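You operate a simulated robot arm through the tools that you are given. There is no shell and no other tool. Be economical: measure what you need, move in short steps, check, and stop when the job is done.

You are at the controls of a simulated robot arm. One attempt, no reset.

## Task
Switch the bath off first, move the valve from the basket to the white tray, lid back on.
Fine: rest the lid on the blue mat meanwhile; heat knob to OFF, time knob to 0.

It is judged by the outcome, as a careful person would: the job done as asked, and still so three seconds after it is handed in. It fails if anything else is knocked over, pushed out of place, dropped, spilled or broken. Lids that push on must go on centred and level and be pressed home; caps that screw on are set level and turned clockwise until they are tight.

## Robot
A 6-joint arm with a two-finger parallel gripper, fixed in place. Base frame: the origin is at the foot of the arm, x ahead of it, y to its left, z up. Units: mm, degrees, N and s.
With the tool pointing down near the work surface it reaches from about 240 to 660 mm from the base axis. Its first joint turns from -66.0 to 66.0 degrees. Payload 2.9 kg.
The TCP is the grasp point between the finger pads, 30 mm short of the fingertips. In the tool frame z runs along the fingers and y along their closing line. Largest opening 110 mm; finger width 20, thickness 10; the body of the gripper, 48 by 112 mm, starts 55 mm behind the TCP.
Orientation is that of the tool frame in the base frame, as a unit quaternion [x, y, z, w]. With the fingers straight down and closing along the base's y, the tool's x points along the base's -x, its y along +y and its z along -z.

## Interface
- The arm moves only by the tool jog_arm. Its argument "moves" is a list of rows, each a list of 7 numbers: the closure, from 0 (fully open) to 1 (shut), then the shift along the tool's x, y, z in cm, then the turn, a rotation vector about the tool's x, y, z in rad. In form: [[fingers, dx, dy, dz, wx, wy, wz], ...]. A call has 1 to 10 rows; each row shifts and turns the commanded pose from where the row before left it, along the tool's axes as they then stand. Each row takes 0.2 s and may step no farther than 50 mm and 8.6 degrees from the row before; otherwise, or with a gripper value out of range, the whole call is refused. Where a pose cannot be reached the arm comes as near as it can. A force on the tool above 90 N (or 10 N above the force at the start of the call, whichever is more), or a blocked arm, ends the call early, and 0.2 s more pass. Each finger travels about 108 mm/s and halts on what it meets, pressing with about 34 N; the grip force reading is that of the motor and also rises with nothing between the fingers. The clock runs only during rows and for 0.2 s after the last one: add rows that do not move to give the fingers time. It gives the time, the measured TCP pose, the force on the tool (base axes), the opening and the grip force at its end, in the units of the frame above (readings bear some noise).
- Cameras (640 x 400 px; columns grow to the right, rows downward): "scene" is fixed at [83.3, 431.7, 1399.1]; the picture's right is [-0.73, -0.68, 0.00], its down [-0.29, 0.31, -0.91] and it looks along [0.62, -0.66, -0.42] (base axes); focal length 299 px, centre (320, 200). "wrist" rides on the gripper at [72, 17, -103] in the tool frame; the picture's right is [-0.23, 0.97, 0.00], its down [-0.76, -0.18, -0.62] and it looks along [-0.61, -0.14, 0.78] (tool axes); focal length 222 px, centre (320, 200). There is no depth. A picture from a camera that has moved, and an enlarged one, comes with that camera's place and axes in the base frame and with its lens.
- camera(camera): a new picture of that camera. No time passes.
- enlarge(camera, box): a new picture of the part [left, top, right, bottom] of that camera's present view, enlarged. No time passes.
- job_done(): hands the job in; it is judged then, once.

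Work in short steps. Places have to be worked out from the pictures, the camera data and where the tool is seen: move nearer, look again, correct. Check each grasp and each placing, and mend what went wrong. You have 120 turns and 64 pictures in all, those below and enlarged ones among them. Open the gripper and draw the arm clear of the work before you hand the job in, unless the task says otherwise; then end with one line.

The tools are called after "Request:" as name(argument=value, ...) on one line, values as JSON. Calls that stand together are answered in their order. jog_arm: Moves the arm, as the interface text tells. Its arguments: {"type":"object","properties":{"moves":{"type":"array","items":{"type":"array","items":{"type":"number"}}}},"required":["moves"]} The other tools are called the same way: camera (camera) takes a picture; enlarge (camera, box) takes an enlarged picture of a part of a camera's view; job_done () hands the job in.

At the start:

```text
t: 0.0
ee_pos: [359.3, 120.2, 1299.4]
tcp_rot: [0.0, 1.0, 0.0, 0.0]
ft_force: [0.5, -0.6, -0.7]
width: 109.9
gripper_force: 0.0
```

scene: 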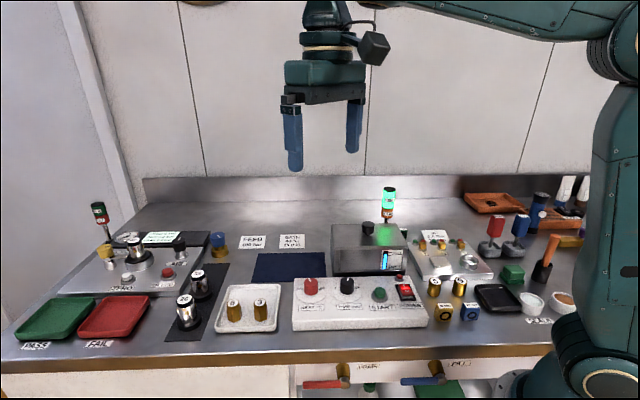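
wrist: 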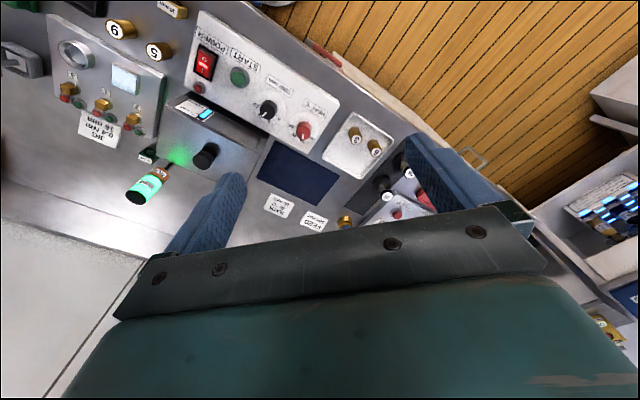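

I'll start by looking closely at the bath, its panel and the trays.

Request:
enlarge(camera="scene", box=[280, 180, 440, 340])

Request:
enlarge(camera="scene", box=[160, 220, 320, 340])

Request:
enlarge(camera="wrist", box=[120, 20, 420, 240])

```text
2.50 times, centred on (360, 260) of scene
camera zoom: at [83.3, 431.7, 1399.1], right [-0.73, -0.68, 0.0], down [-0.29, 0.31, -0.91], along [0.62, -0.66, -0.42], focal length 747 px, centre (220, 50)
```

zoom: 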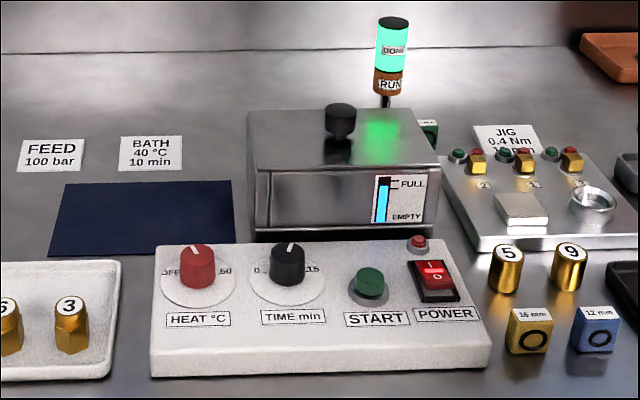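

```text
3.33 times, centred on (240, 280) of scene
camera zoom: at [83.3, 431.7, 1399.1], right [-0.73, -0.68, 0.0], down [-0.29, 0.31, -0.91], along [0.62, -0.66, -0.42], focal length 996 px, centre (587, -67)
```

zoom: 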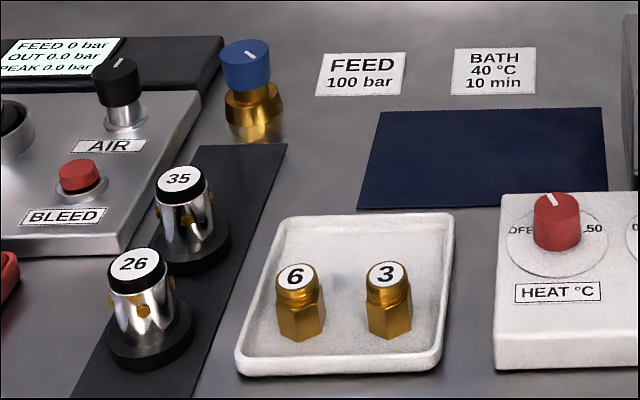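

```text
1.82 times, centred on (270, 130) of wrist
camera zoom: at [288.5, 137.9, 1403.6], right [0.23, 0.97, 0.0], down [0.76, -0.18, 0.62], along [0.61, -0.14, -0.78], focal length 404 px, centre (411, 327)
```

zoom: 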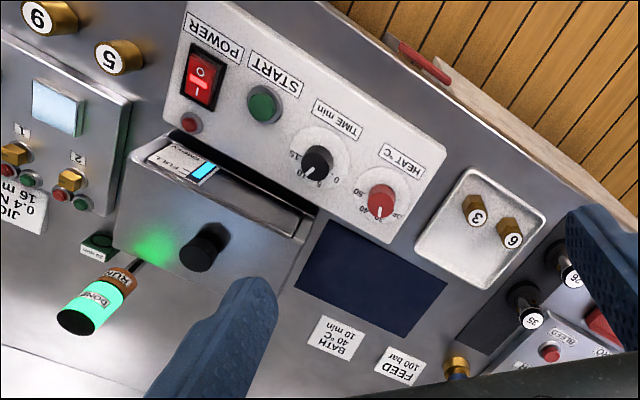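

The panel is set at about 45° in the base frame. I put the heat knob near (454, 67, top 964), the time knob near (397, 11) and the lid knob near (430, -110, 1031). I'll move down above the panel to look again.

Request:
jog_arm(moves=[[0, -1.32, -1.6, 3.38, 0, 0, 0], [0, -1.32, -1.6, 3.38, 0, 0, 0], [0, -1.32, -1.6, 3.38, 0, 0, 0], [0, -1.32, -1.6, 3.38, 0, 0, 0], [0, -1.32, -1.6, 3.38, 0, 0, 0]])

Request:
camera(camera="wrist")

```text
t: 1.2
ee_pos: [426.6, 40.5, 1129.7]
tcp_rot: [0.0, 1.0, 0.0, 0.0]
ft_force: [0.2, 0.1, 0.5]
width: 109.9
gripper_force: 0.1
```

```text
58 pictures are left
camera wrist: at [354.2, 59.2, 1234.2], right [0.23, 0.97, 0.0], down [0.76, -0.18, 0.62], along [0.61, -0.14, -0.78], focal length 222 px, centre (320, 200)
```

wrist: 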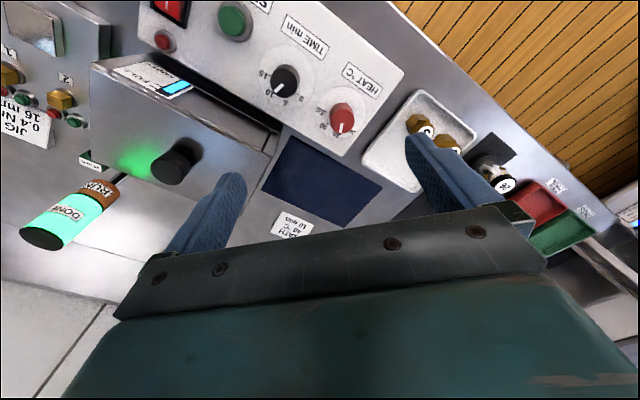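

Request:
enlarge(camera="wrist", box=[140, 0, 400, 160])

```text
2.46 times, centred on (270, 80) of wrist
camera zoom: at [354.2, 59.2, 1234.2], right [0.23, 0.97, 0.0], down [0.76, -0.18, 0.62], along [0.61, -0.14, -0.78], focal length 547 px, centre (443, 495)
```

zoom: 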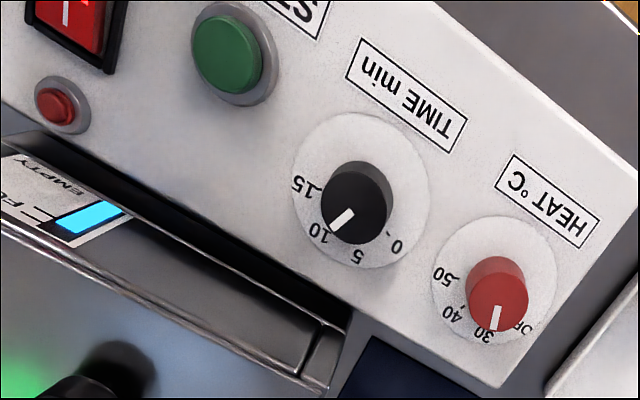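

Heat reads 30, with its pointer at about -18° in base and OFF at about +20°. Time reads 10, with its pointer at about -60° and 0 at about +20°. I'll go above the heat knob with the fingers half closed.

Request:
jog_arm(moves=[[0.4, -0.85, 0.85, 4, 0, 0, 0], [0.4, -0.85, 0.85, 4, 0, 0, 0], [0.4, -0.84, 0.85, 3.5, 0, 0, 0]])

Request:
enlarge(camera="wrist", box=[200, 60, 440, 240])

Request:
enlarge(camera="scene", box=[260, 180, 420, 340])

```text
t: 2.0
ee_pos: [451.9, 66.1, 1015.1]
tcp_rot: [-0.001, 1.0, -0.001, 0.001]
ft_force: [1.1, 0.7, -0.9]
width: 66.0
gripper_force: 0.1
```

```text
2.22 times, centred on (320, 150) of wrist
camera zoom: at [380.6, 84.2, 1119.3], right [0.23, 0.97, 0.0], down [0.76, -0.18, 0.62], along [0.61, -0.14, -0.78], focal length 494 px, centre (320, 311)
```

zoom: 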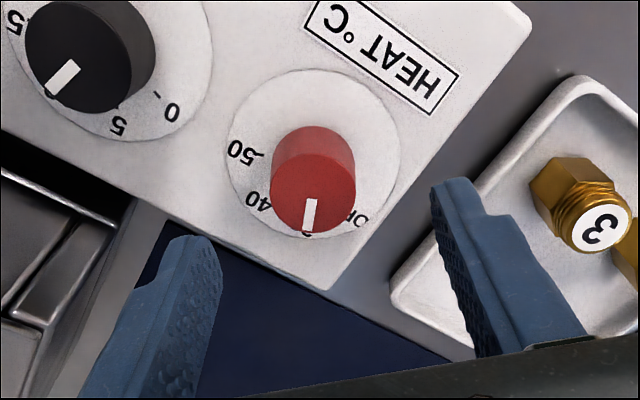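

```text
2.50 times, centred on (340, 260) of scene
camera zoom: at [83.3, 431.7, 1399.1], right [-0.73, -0.68, 0.0], down [-0.29, 0.31, -0.91], along [0.62, -0.66, -0.42], focal length 747 px, centre (270, 50)
```

zoom: 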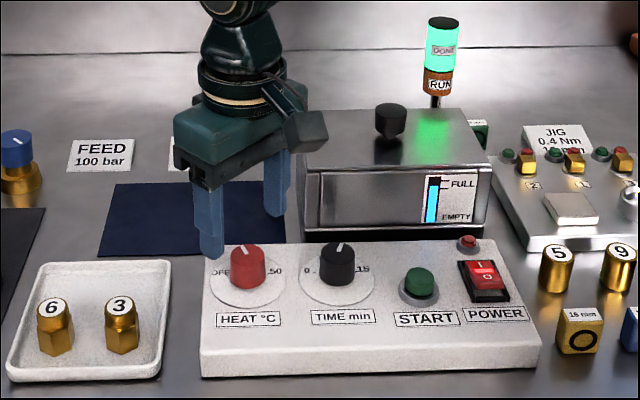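

The fingers straddle the heat knob (centre about (452, 66), top about 964). I'll descend to TCP z≈967 and close.

Request:
jog_arm(moves=[[0.4, 0, 0, 2.4, 0, 0, 0], [0.4, 0, 0, 2.4, 0, 0, 0], [0.4, 0, 0, 0, 0, 0, 0]])

Request:
jog_arm(moves=[[0.85, 0, 0, 0, 0, 0, 0], [0.85, 0, 0, 0, 0, 0, 0], [0.85, 0, 0, 0, 0, 0, 0]])

Request:
enlarge(camera="wrist", box=[200, 60, 440, 240])

```text
t: 2.8
ee_pos: [452.5, 66.7, 966.7]
tcp_rot: [-0.001, 1.0, 0.0, 0.001]
ft_force: [-0.5, -0.2, -0.2]
width: 66.1
gripper_force: 0.0
```

```text
t: 3.6
ee_pos: [451.7, 62.8, 966.8]
tcp_rot: [0.003, 1.0, -0.001, 0.0]
ft_force: [2.7, -20.0, -4.4]
width: 31.1
gripper_force: 44.9
```

```text
2.22 times, centred on (320, 150) of wrist
camera zoom: at [381.2, 82.4, 1071.7], right [0.23, 0.97, 0.0], down [0.76, -0.18, 0.62], along [0.61, -0.15, -0.78], focal length 494 px, centre (320, 311)
```

zoom: 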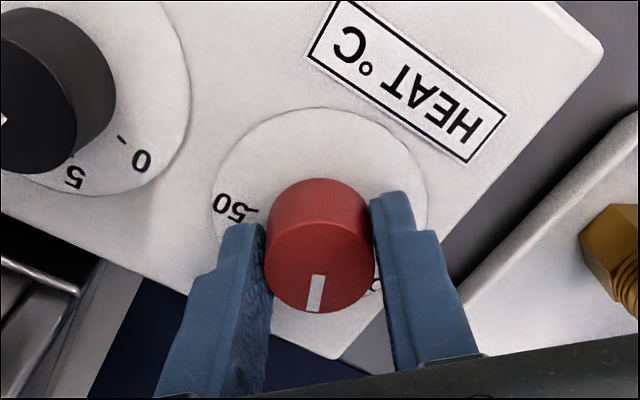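

The knob is gripped, pulling about 4 mm towards -y, so I'll re-centre the command. Then I'll turn counter-clockwise seen from above (negative about tool z) by about 41°.

Request:
jog_arm(moves=[[0.85, 0, -0.35, 0, 0, 0, 0], [0.85, 0, 0, 0, 0, 0, -0.12], [0.85, 0, 0, 0, 0, 0, -0.12], [0.85, 0, 0, 0, 0, 0, -0.12], [0.85, 0, 0, 0, 0, 0, -0.12], [0.85, 0, 0, 0, 0, 0, -0.12], [0.85, 0, 0, 0, 0, 0, -0.12], [0.85, 0, 0, 0, 0, 0, 0]])

Request:
enlarge(camera="wrist", box=[200, 60, 440, 240])

Request:
enlarge(camera="scene", box=[280, 260, 360, 320])

```text
t: 5.4
ee_pos: [452.1, 63.5, 966.8]
tcp_rot: [-0.355, 0.935, 0.0, 0.001]
ft_force: [6.0, 17.2, -4.6]
width: 30.9
gripper_force: 44.7
```

```text
2.22 times, centred on (320, 150) of wrist
camera zoom: at [387.9, 29.2, 1071.6], right [-0.48, 0.88, 0.0], down [0.69, 0.37, 0.63], along [0.55, 0.3, -0.78], focal length 494 px, centre (320, 311)
```

zoom: 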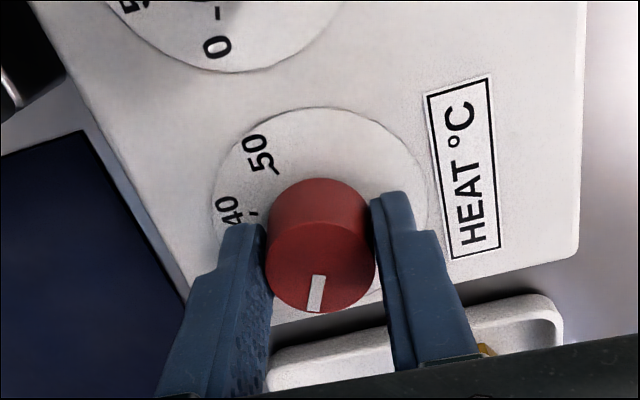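

```text
6.67 times, centred on (320, 290) of scene
camera zoom: at [83.5, 432.2, 1398.9], right [-0.73, -0.68, 0.0], down [-0.29, 0.31, -0.91], along [0.62, -0.67, -0.42], focal length 1992 px, centre (320, -400)
```

zoom: 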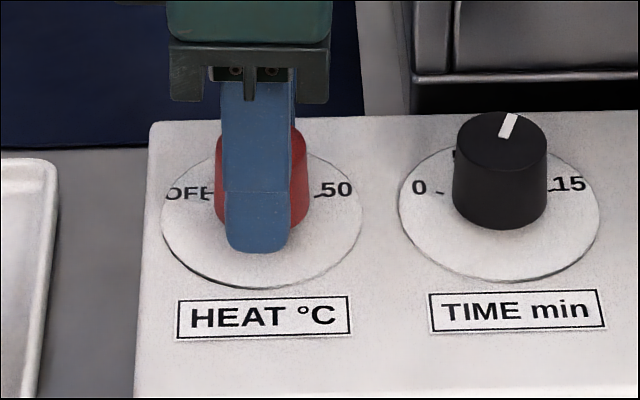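

The knob turned with the fingers. I'll open, lift off and check the pointer.

Request:
jog_arm(moves=[[0.45, 0, 0, 0, 0, 0, 0], [0.45, 0, 0, 0, 0, 0, 0], [0.45, 0, 0, -3, 0, 0, 0], [0.45, 0, 0, -3, 0, 0, 0]])

Request:
enlarge(camera="wrist", box=[200, 40, 440, 220])

Request:
enlarge(camera="scene", box=[280, 260, 360, 320])

```text
t: 6.4
ee_pos: [451.9, 63.3, 1027.9]
tcp_rot: [-0.352, 0.936, 0.001, 0.0]
ft_force: [-0.1, -0.5, -0.1]
width: 60.6
gripper_force: 0.0
```

```text
2.22 times, centred on (320, 130) of wrist
camera zoom: at [386.9, 29.3, 1131.8], right [-0.47, 0.88, 0.0], down [0.69, 0.37, 0.62], along [0.55, 0.29, -0.78], focal length 494 px, centre (320, 356)
```

zoom: 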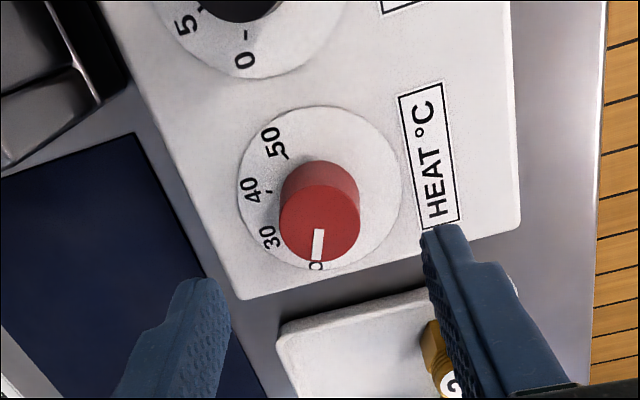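

```text
6.67 times, centred on (320, 290) of scene
camera zoom: at [83.3, 431.7, 1399.1], right [-0.73, -0.68, 0.0], down [-0.29, 0.31, -0.91], along [0.62, -0.66, -0.42], focal length 1992 px, centre (320, -400)
```

zoom: 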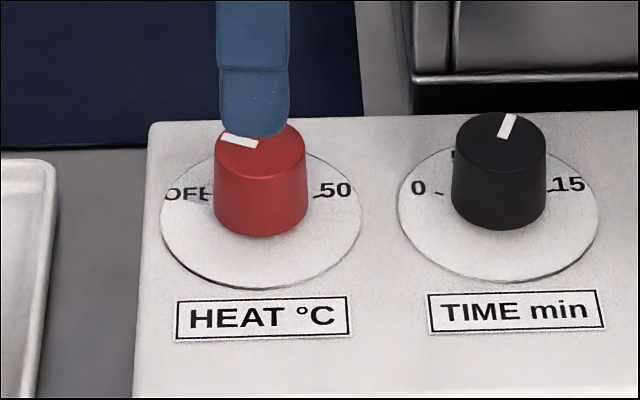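

The heat pointer is now at about +20°, right at OFF. Next I'll rotate back (about -121°) so the time-knob turn ends comfortably.

Request:
jog_arm(moves=[[0.4, 0, 0, 0, 0, 0, 0.141], [0.4, 0, 0, 0, 0, 0, 0.141], [0.4, 0, 0, 0, 0, 0, 0.141], [0.4, 0, 0, 0, 0, 0, 0.141], [0.4, 0, 0, 0, 0, 0, 0.141], [0.4, 0, 0, 0, 0, 0, 0.141], [0.4, 0, 0, 0, 0, 0, 0.141], [0.4, 0, 0, 0, 0, 0, 0.141], [0.4, 0, 0, 0, 0, 0, 0.141], [0.4, 0, 0, 0, 0, 0, 0.141]])

Request:
jog_arm(moves=[[0.4, 0, 0, 0, 0, 0, 0.141], [0.4, 0, 0, 0, 0, 0, 0.141], [0.4, 0, 0, 0, 0, 0, 0.141], [0.4, 0, 0, 0, 0, 0, 0.141], [0.4, 0, 0, 0, 0, 0, 0.141]])

```text
t: 8.6
ee_pos: [452.6, 61.9, 1027.0]
tcp_rot: [0.339, 0.941, 0.001, 0.0]
ft_force: [-1.6, 0.0, -0.3]
width: 66.0
gripper_force: 0.1
```

```text
t: 9.8
ee_pos: [451.4, 61.4, 1028.5]
tcp_rot: [0.643, 0.766, 0.001, 0.002]
ft_force: [-0.5, -0.2, 1.2]
width: 66.0
gripper_force: 0.0
```

The tool's closing line is at 10° now. I'll shift over to the time knob near (395, 9).

Request:
jog_arm(moves=[[0.4, -2.12, -3.26, 0, 0, 0, 0], [0.4, -2.12, -3.26, 0, 0, 0, 0], [0.4, 0, 0, 0, 0, 0, 0]])

Request:
enlarge(camera="wrist", box=[200, 40, 440, 220])

```text
t: 10.6
ee_pos: [394.7, 9.2, 1027.0]
tcp_rot: [0.642, 0.766, 0.001, 0.001]
ft_force: [-0.2, -0.9, 0.2]
width: 66.0
gripper_force: 0.1
```

```text
2.22 times, centred on (320, 130) of wrist
camera zoom: at [399.5, 84.0, 1131.8], right [1.0, -0.05, 0.0], down [-0.04, -0.78, 0.62], along [-0.03, -0.62, -0.78], focal length 494 px, centre (320, 356)
```

zoom: 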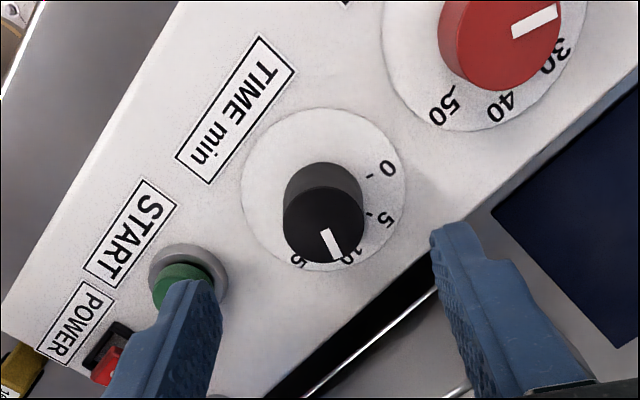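

The time knob's top centre is near (397, 10.5), with its pointer at about -70° and 0 at about +18°. I'll descend, grip, then turn about 88° counter-clockwise.

Request:
jog_arm(moves=[[0.5, 0.06, 0.15, 2, 0, 0, 0], [0.5, 0, 0, 2, 0, 0, 0], [0.5, 0, 0, 2, 0, 0, 0], [0.85, 0, 0, 0, 0, 0, 0], [0.85, 0, 0, 0, 0, 0, 0], [0.85, 0, 0, 0, 0, 0, 0]])

```text
t: 12.0
ee_pos: [395.0, 10.4, 966.5]
tcp_rot: [0.642, 0.766, -0.001, -0.001]
ft_force: [-9.0, -1.4, 2.0]
width: 30.6
gripper_force: 44.4
```

Request:
jog_arm(moves=[[0.85, 0, -0.1, 0, 0, 0, -0.14], [0.85, 0, 0, 0, 0, 0, -0.14], [0.85, 0, 0, 0, 0, 0, -0.14], [0.85, 0, 0, 0, 0, 0, -0.14], [0.85, 0, 0, 0, 0, 0, -0.14], [0.85, 0, 0, 0, 0, 0, -0.14], [0.85, 0, 0, 0, 0, 0, -0.14], [0.85, 0, 0, 0, 0, 0, -0.14], [0.85, 0, 0, 0, 0, 0, -0.14], [0.85, 0, 0, 0, 0, 0, -0.14]])

Request:
enlarge(camera="wrist", box=[200, 60, 440, 240])

```text
t: 14.2
ee_pos: [394.2, 6.4, 966.4]
tcp_rot: [-0.002, 1.0, -0.002, -0.003]
ft_force: [-23.7, -22.7, 13.3]
width: 30.3
gripper_force: 45.4
```

```text
2.22 times, centred on (320, 150) of wrist
camera zoom: at [322.4, 25.5, 1071.9], right [0.22, 0.97, 0.0], down [0.77, -0.17, 0.62], along [0.6, -0.14, -0.78], focal length 494 px, centre (320, 311)
```

zoom: 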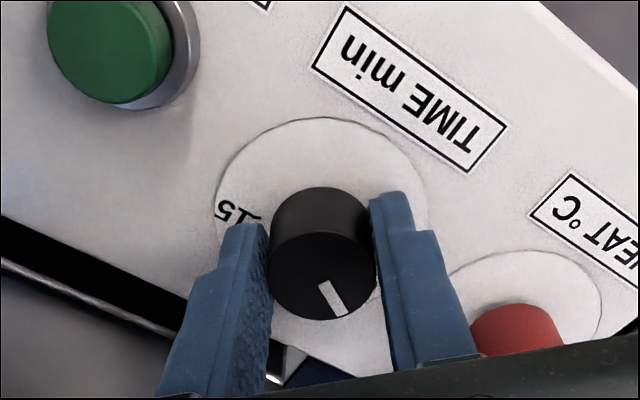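

The pointer is at about +14.5° now, so I'll turn about 6° more, then release and lift to check.

Request:
jog_arm(moves=[[0.85, 0.1, -0.25, 0, 0, 0, -0.1], [0.85, 0, 0, 0, 0, 0, 0], [0.45, 0, 0, 0, 0, 0, 0], [0.45, 0, 0, 0, 0, 0, 0], [0.45, 0, 0, -3, 0, 0, 0], [0.45, 0, 0, -3, 0, 0, 0], [0.45, 0, 0, -3, 0, 0, 0]])

Request:
enlarge(camera="wrist", box=[140, 0, 440, 220])

Request:
enlarge(camera="scene", box=[290, 250, 430, 330])

```text
t: 15.8
ee_pos: [396.1, 7.5, 1057.5]
tcp_rot: [-0.053, 0.999, 0.0, 0.001]
ft_force: [0.1, -0.2, 0.2]
width: 60.4
gripper_force: 0.0
```

```text
1.82 times, centred on (290, 110) of wrist
camera zoom: at [321.7, 17.8, 1162.3], right [0.12, 0.99, 0.0], down [0.78, -0.1, 0.62], along [0.62, -0.08, -0.78], focal length 404 px, centre (374, 364)
```

zoom: 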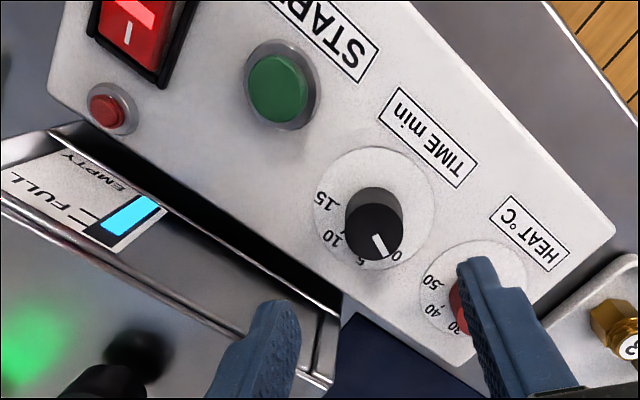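

```text
4.57 times, centred on (360, 290) of scene
camera zoom: at [83.3, 431.7, 1399.1], right [-0.73, -0.68, 0.0], down [-0.29, 0.31, -0.91], along [0.62, -0.66, -0.42], focal length 1366 px, centre (137, -211)
```

zoom: 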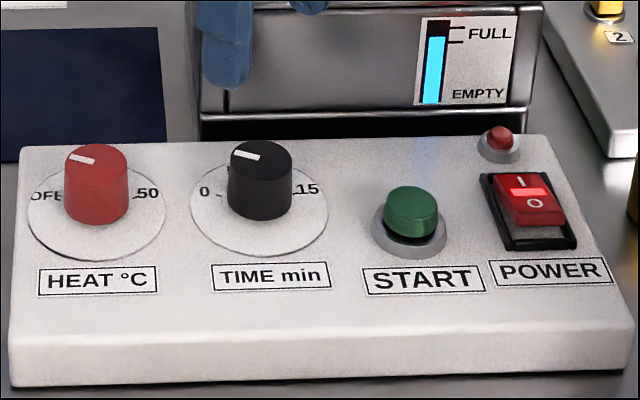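

Both pointers look close to OFF and 0. I'll open wide and look closer to measure them against the tick marks.

Request:
jog_arm(moves=[[0, 1.5, 1.5, -2, 0, 0, 0], [0, 0, 0, 0, 0, 0, 0], [0, 0, 0, 0, 0, 0, 0]])

Request:
enlarge(camera="wrist", box=[260, 60, 380, 160])

Request:
enlarge(camera="scene", box=[295, 265, 365, 310])

```text
t: 16.6
ee_pos: [378.5, 20.5, 1075.5]
tcp_rot: [-0.053, 0.999, 0.0, 0.0]
ft_force: [0.7, -0.7, -0.3]
width: 110.2
gripper_force: 0.0
```

```text
4.00 times, centred on (320, 110) of wrist
camera zoom: at [305.5, 31.2, 1181.5], right [0.12, 0.99, 0.0], down [0.78, -0.1, 0.62], along [0.62, -0.08, -0.78], focal length 888 px, centre (320, 560)
```

zoom: 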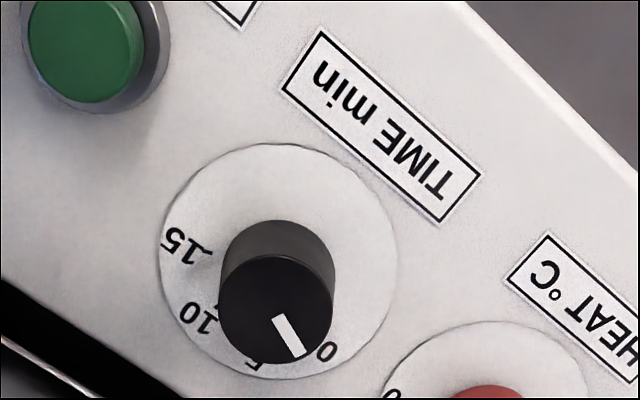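

```text
8.89 times, centred on (330, 288) of scene
camera zoom: at [83.3, 431.7, 1399.1], right [-0.73, -0.68, 0.0], down [-0.29, 0.31, -0.91], along [0.62, -0.66, -0.42], focal length 2656 px, centre (231, -578)
```

zoom: 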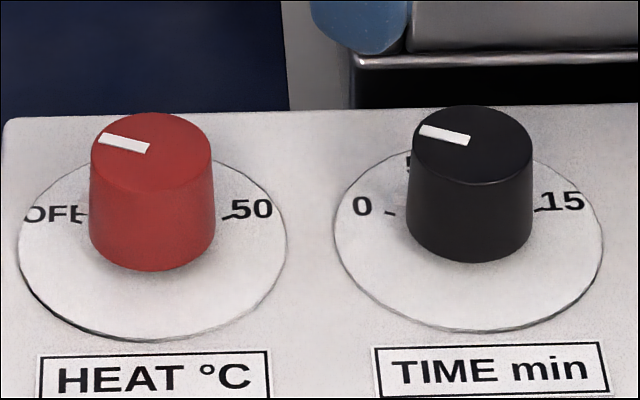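

Comparing pointers with ticks (0 and OFF ticks near +15°), time is about 7° past 0 and heat about 4° past OFF. I'll re-grip time first and turn it back about 7°.

Request:
jog_arm(moves=[[0.45, -1.5, -1.5, 2, 0, 0, 0], [0.45, 0, 0, 3, 0, 0, 0], [0.45, 0, 0, 3, 0, 0, 0], [0.45, 0, 0, 3, 0, 0, 0], [0.85, 0, 0, 0, 0, 0, 0], [0.85, 0, 0, 0, 0, 0, 0], [0.85, 0, 0, 0, 0, 0, 0.06], [0.85, 0, 0, 0, 0, 0, 0.06], [0.85, 0, 0, 0, 0, 0, 0]])

Request:
jog_arm(moves=[[0.45, 0, 0, 0, 0, 0, 0], [0.45, 0, 0, 0, 0, 0, 0], [0.45, 0, 0, -3, 0, 0, 0], [0.45, 0, 0, -3, 0, 0, 0]])

```text
t: 18.6
ee_pos: [394.9, 7.9, 966.0]
tcp_rot: [0.008, 1.0, 0.001, 0.001]
ft_force: [4.4, -1.0, 0.5]
width: 30.5
gripper_force: 44.9
```

```text
t: 19.6
ee_pos: [395.3, 5.3, 1025.9]
tcp_rot: [0.007, 1.0, -0.001, 0.0]
ft_force: [-0.5, 1.1, 0.6]
width: 60.6
gripper_force: 0.1
```

Now the heat knob: I'll move above it, grip, turn back about 4° and release.

Request:
jog_arm(moves=[[0.45, -2.83, 2.95, 0, 0, 0, 0], [0.45, -2.83, 2.95, 0, 0, 0, 0], [0.45, 0, 0, 3, 0, 0, 0], [0.45, 0, 0, 3, 0, 0, 0], [0.85, 0, 0, 0, 0, 0, 0], [0.85, 0, 0, 0, 0, 0, 0], [0.85, 0, 0, 0, 0, 0, 0.04], [0.85, 0, 0, 0, 0, 0, 0.03], [0.85, 0, 0, 0, 0, 0, 0]])

Request:
jog_arm(moves=[[0.45, 0, 0, 0, 0, 0, 0], [0.45, 0, 0, 0, 0, 0, 0], [0.45, 0, 0, -3, 0, 0, 0], [0.45, 0, 0, -3, 0, 0, 0], [0.1, 3, -4, -3, 0, 0, 0], [0.1, 3, -4, 0, 0, 0, 0], [0.1, 0, 0, 0, 0, 0, 0]])

Request:
enlarge(camera="wrist", box=[200, 40, 440, 200])

Request:
enlarge(camera="scene", box=[295, 265, 365, 310])

```text
t: 21.6
ee_pos: [452.4, 64.8, 967.3]
tcp_rot: [0.044, 0.999, 0.001, 0.001]
ft_force: [-0.1, -20.0, 4.2]
width: 30.7
gripper_force: 45.4
```

```text
refused: row 5 steps farther than a row can; nothing moved
```

```text
2.50 times, centred on (320, 120) of wrist
camera zoom: at [381.7, 88.3, 1072.0], right [0.31, 0.95, 0.0], down [0.74, -0.24, 0.62], along [0.59, -0.19, -0.78], focal length 555 px, centre (320, 400)
```

zoom: 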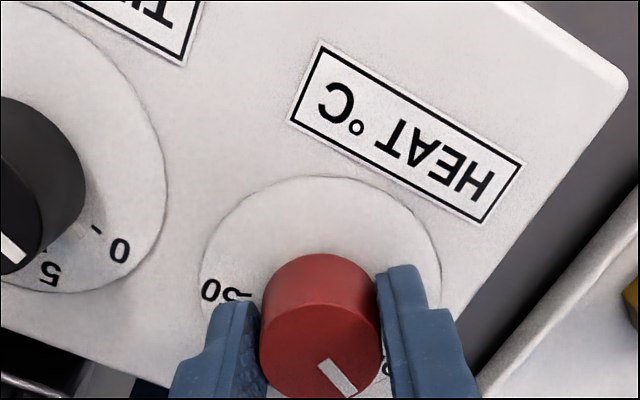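

```text
8.89 times, centred on (330, 288) of scene
camera zoom: at [83.2, 431.2, 1399.2], right [-0.73, -0.68, 0.0], down [-0.29, 0.31, -0.91], along [0.62, -0.66, -0.42], focal length 2656 px, centre (231, -578)
```

zoom: 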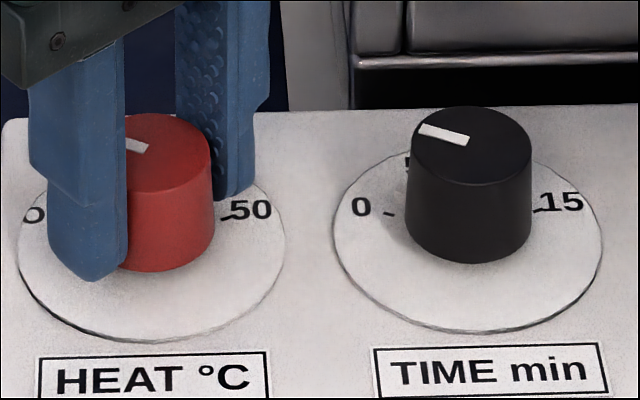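

That row was too long. I'll release and rise in smaller steps, then check.

Request:
jog_arm(moves=[[0.45, 0, 0, 0, 0, 0, 0], [0.45, 0, 0, 0, 0, 0, 0], [0.45, 0, 0, -3, 0, 0, 0], [0.45, 0, 0, -3, 0, 0, 0], [0.1, 3, -3, -2, 0, 0, 0], [0.1, 2, -3, -2, 0, 0, 0], [0.1, 0, 0, 0, 0, 0, 0]])

Request:
enlarge(camera="wrist", box=[160, 0, 480, 200])

Request:
enlarge(camera="scene", box=[295, 265, 365, 310])

```text
t: 23.2
ee_pos: [396.0, 8.6, 1067.5]
tcp_rot: [0.042, 0.999, 0.0, -0.001]
ft_force: [0.3, -0.9, -0.6]
width: 99.5
gripper_force: 0.0
```

```text
2.00 times, centred on (320, 100) of wrist
camera zoom: at [326.8, 33.5, 1172.8], right [0.31, 0.95, 0.0], down [0.74, -0.24, 0.62], along [0.59, -0.19, -0.78], focal length 444 px, centre (320, 400)
```

zoom: 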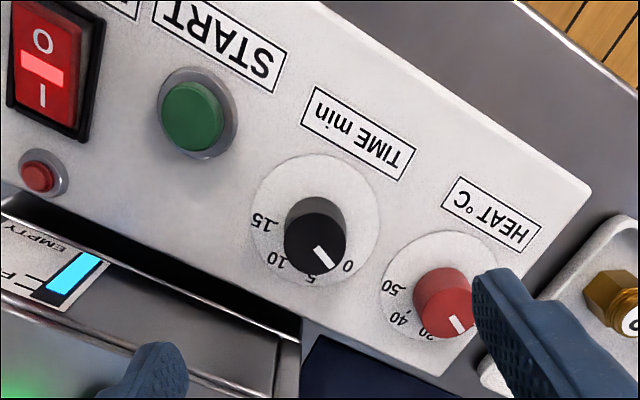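

```text
8.89 times, centred on (330, 288) of scene
camera zoom: at [83.3, 431.7, 1399.1], right [-0.73, -0.68, 0.0], down [-0.29, 0.31, -0.91], along [0.62, -0.66, -0.42], focal length 2656 px, centre (231, -578)
```

zoom: 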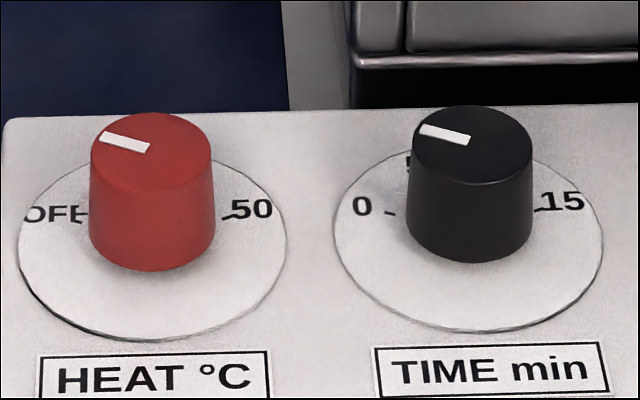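

Both pointers returned to exactly where they were, so the knobs have detents and sit on OFF and 0. The POWER rocker is still lit on, and its O end is near (290, -66, 948). I'll close the fingers, align with the panel and go above it.

Request:
jog_arm(moves=[[0.6, 0, 0, 0, 0, 0, 0.14], [1, 0, 0, 0, 0, 0, 0.14], [1, 0, 0, 0, 0, 0, 0.14], [1, 0, 0, 0, 0, 0, 0.14], [1, 0, 0, 0, 0, 0, 0.14], [1, 0.86, -4.28, 1.5, 0, 0, 0], [1, 0.86, -4.28, 1.5, 0, 0, 0], [1, 0.86, -4.28, 1.5, 0, 0, 0], [1, 0, 0, 0, 0, 0, 0]])

Request:
enlarge(camera="wrist", box=[200, 60, 440, 240])

Request:
enlarge(camera="scene", box=[360, 240, 440, 320])

```text
t: 25.2
ee_pos: [288.6, -62.6, 1020.6]
tcp_rot: [0.381, 0.924, 0.0, 0.0]
ft_force: [0.3, 0.2, 0.6]
width: 0.0
gripper_force: 34.4
```

```text
2.22 times, centred on (320, 150) of wrist
camera zoom: at [250.0, 1.8, 1125.8], right [0.85, 0.53, 0.0], down [0.41, -0.66, 0.62], along [0.33, -0.53, -0.78], focal length 494 px, centre (320, 311)
```

zoom: 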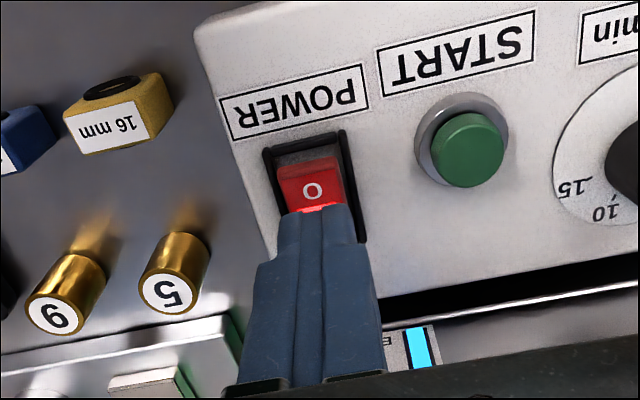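

```text
5.00 times, centred on (400, 280) of scene
camera zoom: at [83.3, 431.7, 1399.1], right [-0.73, -0.68, 0.0], down [-0.29, 0.31, -0.91], along [0.62, -0.66, -0.42], focal length 1494 px, centre (-80, -200)
```

zoom: 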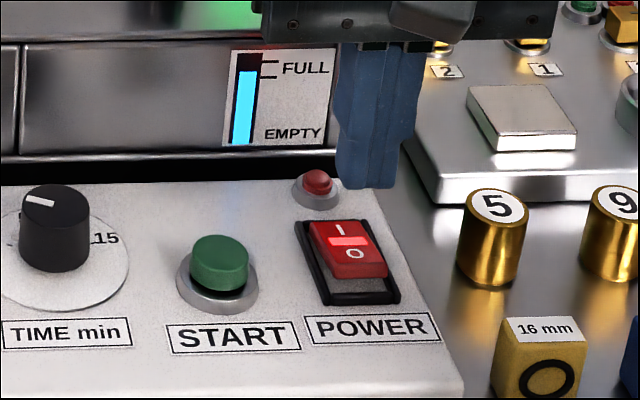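

The fingertip is nearly over the O half. I'll shift 2 mm and press down in small steps.

Request:
jog_arm(moves=[[1, -0.2, -0.14, 1.5, 0, 0, 0], [1, 0, 0, 1.5, 0, 0, 0], [1, 0, 0, 0.8, 0, 0, 0], [1, 0, 0, 0.3, 0, 0, 0], [1, 0, 0, 0.3, 0, 0, 0], [1, 0, 0, 0.3, 0, 0, 0]])

Request:
enlarge(camera="scene", box=[360, 240, 440, 320])

```text
t: 26.6
ee_pos: [288.4, -64.8, 974.8]
tcp_rot: [0.382, 0.924, 0.001, 0.001]
ft_force: [-1.1, 1.2, 1.1]
width: 0.0
gripper_force: 34.0
```

```text
5.00 times, centred on (400, 280) of scene
camera zoom: at [83.3, 431.7, 1399.0], right [-0.73, -0.68, 0.0], down [-0.29, 0.31, -0.91], along [0.62, -0.66, -0.42], focal length 1494 px, centre (-80, -200)
```

zoom: 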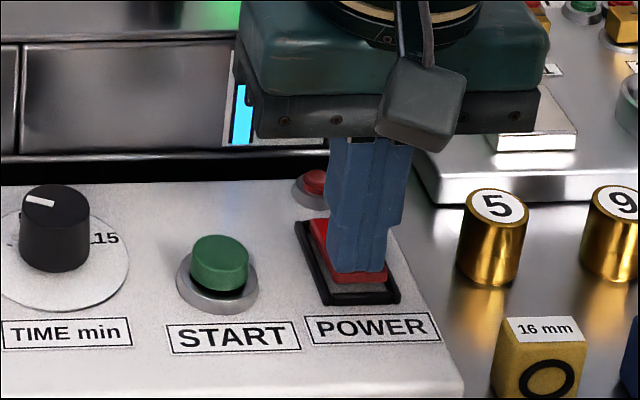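

Not quite pressed yet. I'll continue down slowly.

Request:
jog_arm(moves=[[1, 0, 0, 0.2, 0, 0, 0], [1, 0, 0, 0.2, 0, 0, 0], [1, 0, 0, 0.2, 0, 0, 0], [1, 0, 0, 0.2, 0, 0, 0]])

Request:
enlarge(camera="scene", box=[360, 180, 440, 320])

```text
t: 27.5
ee_pos: [289.1, -66.6, 972.2]
tcp_rot: [0.381, 0.925, 0.002, 0.002]
ft_force: [-10.4, 3.2, 19.9]
width: 0.0
gripper_force: 34.0
stopped in row 4: the force on the tool passed its limit (the readings are from after the stop); the commanded pose is now the measured one
```

```text
2.86 times, centred on (400, 250) of scene
camera zoom: at [82.8, 431.8, 1399.0], right [-0.73, -0.68, 0.0], down [-0.29, 0.31, -0.91], along [0.62, -0.66, -0.42], focal length 854 px, centre (91, 57)
```

zoom: 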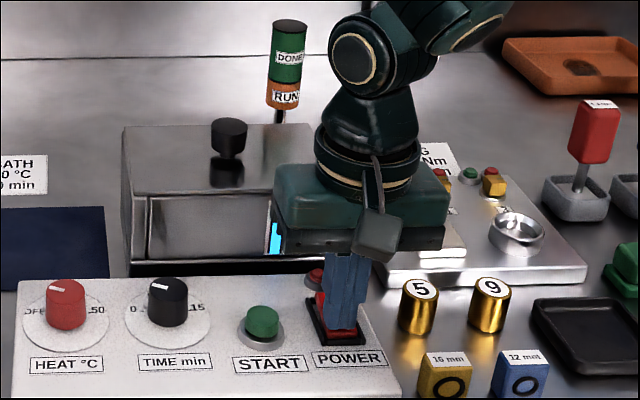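

The DONE lamp went dark, so the power is off. I'll lift clear and look at the bath and lid.

Request:
jog_arm(moves=[[1, 0, 0, -4, 0, 0, 0], [0.7, 0, 0, -4.5, 0, 0, 0], [0.4, 0, 0, -4.5, 0, 0, 0], [0.4, -2, 3, -2, 0, 0, 0], [0.4, -2, 3, -2, 0, 0, 0], [0.4, -2, 3, 0, 0, 0, 0], [0.4, 0, 0, 0, 0, 0, 0]])

Request:
camera(camera="wrist")

Request:
enlarge(camera="scene", box=[320, 180, 440, 320])

```text
t: 29.1
ee_pos: [394.5, -44.9, 1143.0]
tcp_rot: [0.382, 0.924, 0.001, 0.003]
ft_force: [0.2, -0.7, 0.6]
width: 66.0
gripper_force: 0.0
```

```text
35 pictures are left
camera wrist: at [355.3, 19.6, 1247.2], right [0.85, 0.53, 0.01], down [0.41, -0.66, 0.63], along [0.34, -0.53, -0.78], focal length 222 px, centre (320, 200)
```

wrist: 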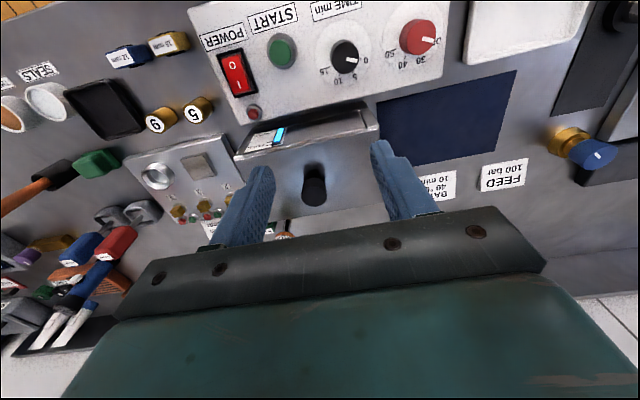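

```text
2.86 times, centred on (380, 250) of scene
camera zoom: at [83.3, 431.7, 1399.1], right [-0.73, -0.68, 0.0], down [-0.29, 0.31, -0.91], along [0.62, -0.66, -0.42], focal length 854 px, centre (149, 57)
```

zoom: 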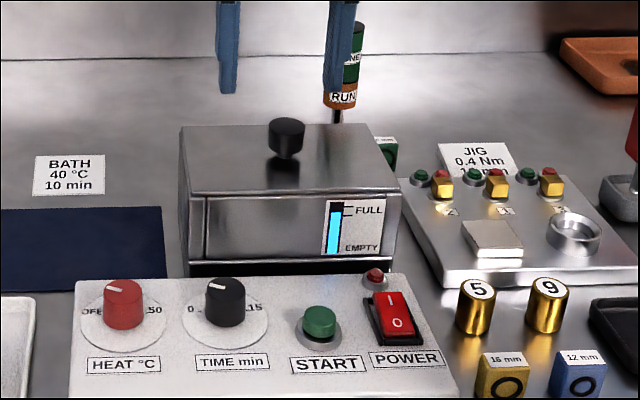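

Power is off and unlit. The lid is about 171×108 mm, centred on its knob near (430, -110). The mat centre is near (582, 17). I'll move above the lid knob and look.

Request:
jog_arm(moves=[[0.4, -3.55, -1.04, 1.6, 0, 0, 0], [0.4, -3.55, -1.05, 1.6, 0, 0, 0], [0.4, 0, 0, 0, 0, 0, 0]])

Request:
enlarge(camera="wrist", box=[200, 60, 440, 240])

```text
t: 29.9
ee_pos: [430.0, -111.5, 1109.7]
tcp_rot: [0.382, 0.924, 0.001, 0.003]
ft_force: [0.0, 0.4, 0.4]
width: 66.1
gripper_force: 0.1
```

```text
2.22 times, centred on (320, 150) of wrist
camera zoom: at [391.1, -46.3, 1214.2], right [0.85, 0.53, 0.01], down [0.41, -0.66, 0.63], along [0.34, -0.53, -0.78], focal length 494 px, centre (320, 311)
```

zoom: 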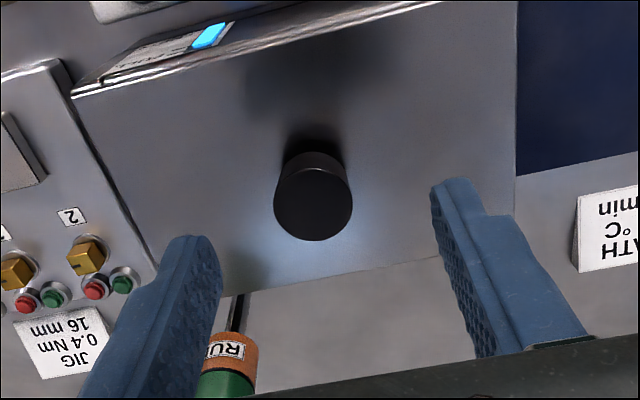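

The two views put the knob near (436.5, -118.5), top about 1037 and lid about 1005. I'll correct by 9.5 mm, descend partway and check.

Request:
jog_arm(moves=[[0.4, -0.95, -0.03, 1.5, 0, 0, 0], [0.4, 0, 0, 2, 0, 0, 0], [0.4, 0, 0, 0, 0, 0, 0]])

Request:
enlarge(camera="wrist", box=[200, 60, 440, 240])

Request:
enlarge(camera="scene", box=[320, 180, 440, 280])

```text
t: 30.7
ee_pos: [437.2, -115.9, 1076.0]
tcp_rot: [0.382, 0.924, 0.001, 0.004]
ft_force: [0.1, 0.0, 0.4]
width: 65.9
gripper_force: 0.1
```

```text
2.22 times, centred on (320, 150) of wrist
camera zoom: at [397.9, -52.0, 1179.2], right [0.85, 0.53, 0.01], down [0.41, -0.66, 0.63], along [0.34, -0.53, -0.78], focal length 494 px, centre (320, 311)
```

zoom: 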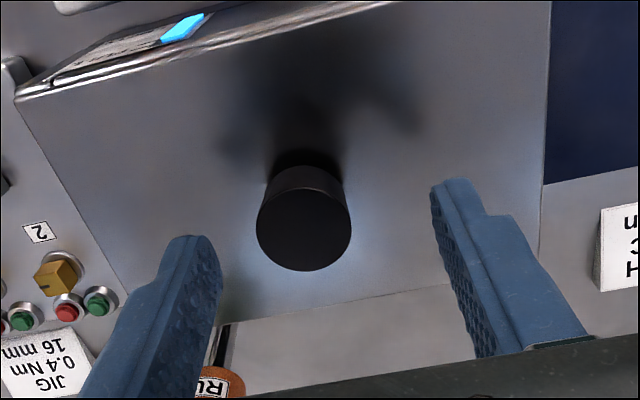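

```text
4.00 times, centred on (380, 230) of scene
camera zoom: at [83.3, 431.7, 1399.1], right [-0.73, -0.68, 0.0], down [-0.29, 0.31, -0.91], along [0.62, -0.66, -0.42], focal length 1195 px, centre (80, 80)
```

zoom: 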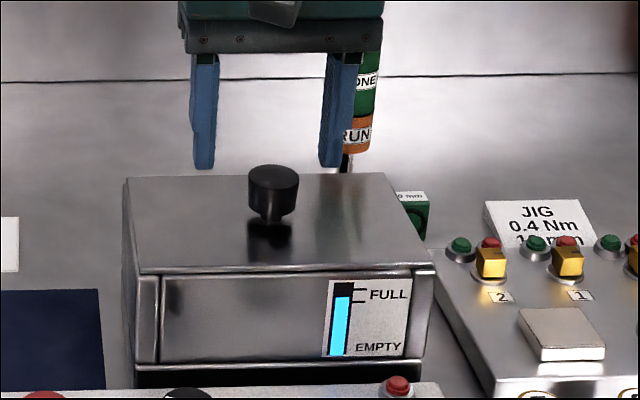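

I place the knob at about (438, -121.5) with its top at about 1033; it is a mushroom head about 31 mm across. I'll correct, descend to TCP z≈1038 and grip.

Request:
jog_arm(moves=[[0.4, -0.45, -0.32, 1.5, 0, 0, 0], [0.4, 0, 0, 1.3, 0, 0, 0], [0.4, 0, 0, 1.0, 0, 0, 0], [0.8, 0, 0, 0, 0, 0, 0], [0.8, 0, 0, 0, 0, 0, 0], [0.8, 0, 0, 0, 0, 0, 0]])

Request:
enlarge(camera="scene", box=[320, 180, 440, 280])

```text
t: 32.1
ee_pos: [439.2, -121.2, 1036.6]
tcp_rot: [0.382, 0.924, 0.001, 0.003]
ft_force: [0.8, 0.0, 0.3]
width: 31.1
gripper_force: 34.0
```

```text
4.00 times, centred on (380, 230) of scene
camera zoom: at [83.3, 431.7, 1399.1], right [-0.73, -0.68, 0.0], down [-0.29, 0.31, -0.91], along [0.62, -0.66, -0.42], focal length 1195 px, centre (80, 80)
```

zoom: 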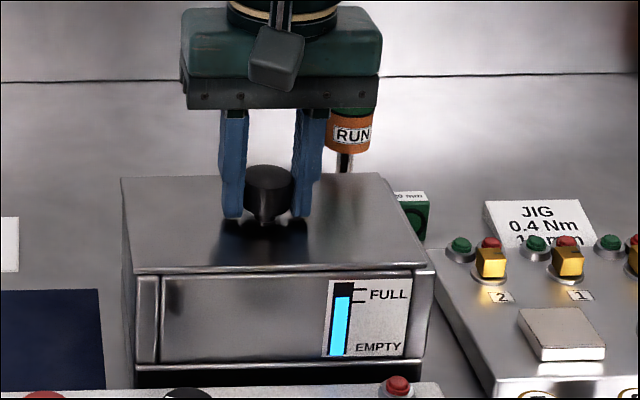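

It's gripped and well centred. I'm recording this pose (439.2, -121.2, 1036.6) for putting the lid back. Now I'll lift.

Request:
jog_arm(moves=[[0.8, 0, 0, -1, 0, 0, 0], [0.8, 0, 0, -1, 0, 0, 0], [0.8, 0, 0, -2, 0, 0, 0], [0.8, 0, 0, -3, 0, 0, 0], [0.8, 0, 0, -3, 0, 0, 0], [0.8, 0, 0, 0, 0, 0, 0]])

Request:
camera(camera="scene")

```text
t: 33.5
ee_pos: [437.1, -121.0, 1137.5]
tcp_rot: [0.383, 0.924, 0.0, 0.003]
ft_force: [-0.7, 0.6, -2.0]
width: 31.0
gripper_force: 34.3
```

```text
29 pictures are left
```

scene: 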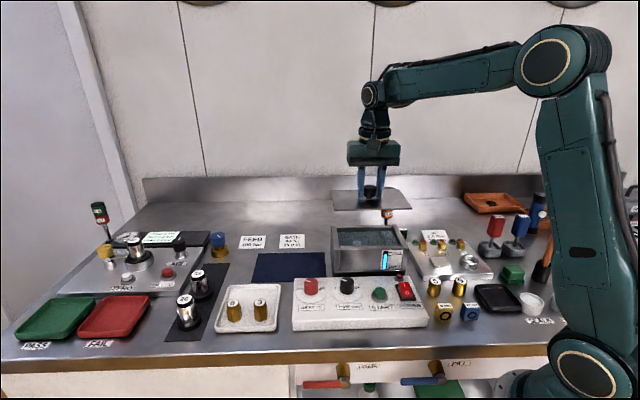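

The lid is a light flat plate, held level. I'll move it over the blue mat.

Request:
jog_arm(moves=[[0.8, -0.13, 4, 0, 0, 0, 0], [0.8, -0.13, 4, 0, 0, 0, 0], [0.8, -0.13, 4, 0, 0, 0, 0], [0.8, -0.13, 4, 0, 0, 0, 0], [0.8, -0.13, 4, 0, 0, 0, 0], [0.8, 0, 0, 4, 0, 0, 0], [0.8, 0, 0, 4, 0, 0, 0], [0.8, 0, 0, 4, 0, 0, 0], [0.8, 0, 0, 2, 0, 0, 0], [0.8, 0, 0, 0, 0, 0, 0]])

Request:
enlarge(camera="scene", box=[220, 180, 420, 320])

```text
t: 35.7
ee_pos: [585.0, 16.0, 998.1]
tcp_rot: [0.382, 0.924, 0.001, 0.004]
ft_force: [-0.2, 0.4, -1.6]
width: 31.4
gripper_force: 33.7
```

```text
2.86 times, centred on (320, 250) of scene
camera zoom: at [83.3, 431.7, 1399.1], right [-0.73, -0.68, 0.0], down [-0.29, 0.31, -0.91], along [0.62, -0.66, -0.42], focal length 854 px, centre (320, 57)
```

zoom: 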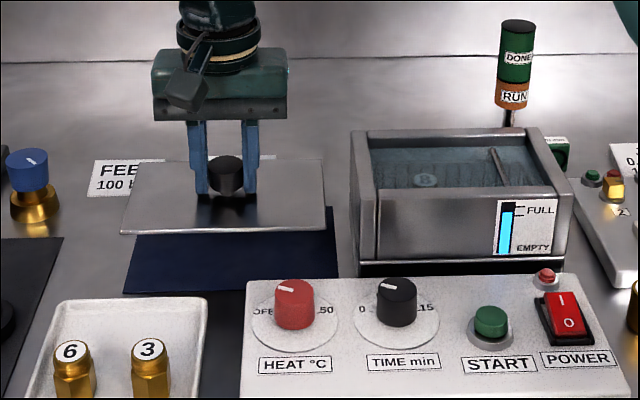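

The lid is above the mat, roughly aligned. I'll lower it gently.

Request:
jog_arm(moves=[[0.8, 0, 0, 2, 0, 0, 0], [0.8, 0, 0, 1.5, 0, 0, 0], [0.8, 0, 0, 0.8, 0, 0, 0], [0.8, 0, 0, 0.3, 0, 0, 0], [0.8, 0, 0, 0.3, 0, 0, 0], [0.8, 0, 0, 0, 0, 0, 0]])

Request:
enlarge(camera="scene", box=[240, 220, 350, 300])

```text
t: 37.1
ee_pos: [585.3, 15.4, 949.9]
tcp_rot: [0.381, 0.925, 0.001, 0.003]
ft_force: [0.0, -0.2, -1.6]
width: 31.1
gripper_force: 34.5
```

```text
5.00 times, centred on (295, 260) of scene
camera zoom: at [83.3, 431.7, 1399.1], right [-0.73, -0.68, 0.0], down [-0.29, 0.31, -0.91], along [0.62, -0.66, -0.42], focal length 1494 px, centre (445, -100)
```

zoom: 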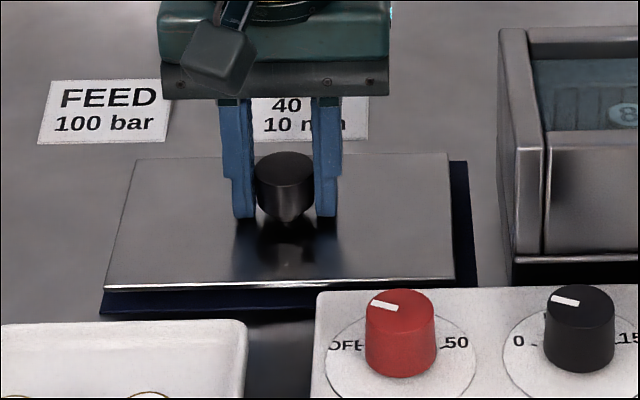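

Nearly down. I'll nudge 4 mm right to centre it and lower in 2 mm steps until contact.

Request:
jog_arm(moves=[[0.8, 0, -0.4, 0.2, 0, 0, 0], [0.8, 0, 0, 0.2, 0, 0, 0], [0.8, 0, 0, 0.2, 0, 0, 0], [0.8, 0, 0, 0, 0, 0, 0]])

```text
t: 38.1
ee_pos: [581.5, 12.9, 943.3]
tcp_rot: [0.382, 0.924, 0.001, 0.002]
ft_force: [-0.1, 0.6, -1.4]
width: 31.1
gripper_force: 34.4
```

Request:
jog_arm(moves=[[0.8, 0, 0, 0.1, 0, 0, 0], [0.8, 0, 0, 0.1, 0, 0, 0], [0.8, 0, 0, 0.1, 0, 0, 0], [0.8, 0, 0, 0, 0, 0, 0]])

Request:
enlarge(camera="scene", box=[240, 220, 350, 300])

```text
t: 39.1
ee_pos: [582.3, 12.4, 940.3]
tcp_rot: [0.382, 0.924, 0.0, 0.003]
ft_force: [0.1, -0.1, -1.9]
width: 31.1
gripper_force: 33.8
```

```text
5.00 times, centred on (295, 260) of scene
camera zoom: at [83.3, 431.7, 1399.1], right [-0.73, -0.68, 0.0], down [-0.29, 0.31, -0.91], along [0.62, -0.66, -0.42], focal length 1494 px, centre (445, -100)
```

zoom: 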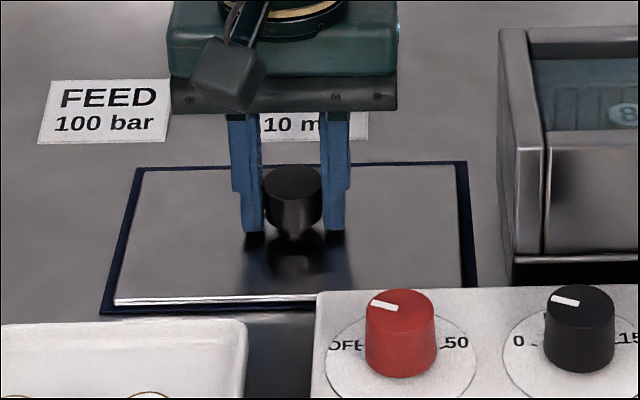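

It's well centred on the mat. I'll lower the last millimetres until there's an upward reaction.

Request:
jog_arm(moves=[[0.8, 0, 0, 0.1, 0, 0, 0], [0.8, 0, 0, 0.1, 0, 0, 0], [0.8, 0, 0, 0, 0, 0, 0]])

```text
t: 39.9
ee_pos: [582.3, 12.7, 940.0]
tcp_rot: [0.382, 0.924, 0.001, 0.003]
ft_force: [-2.6, 0.3, 7.6]
width: 31.2
gripper_force: 34.3
```

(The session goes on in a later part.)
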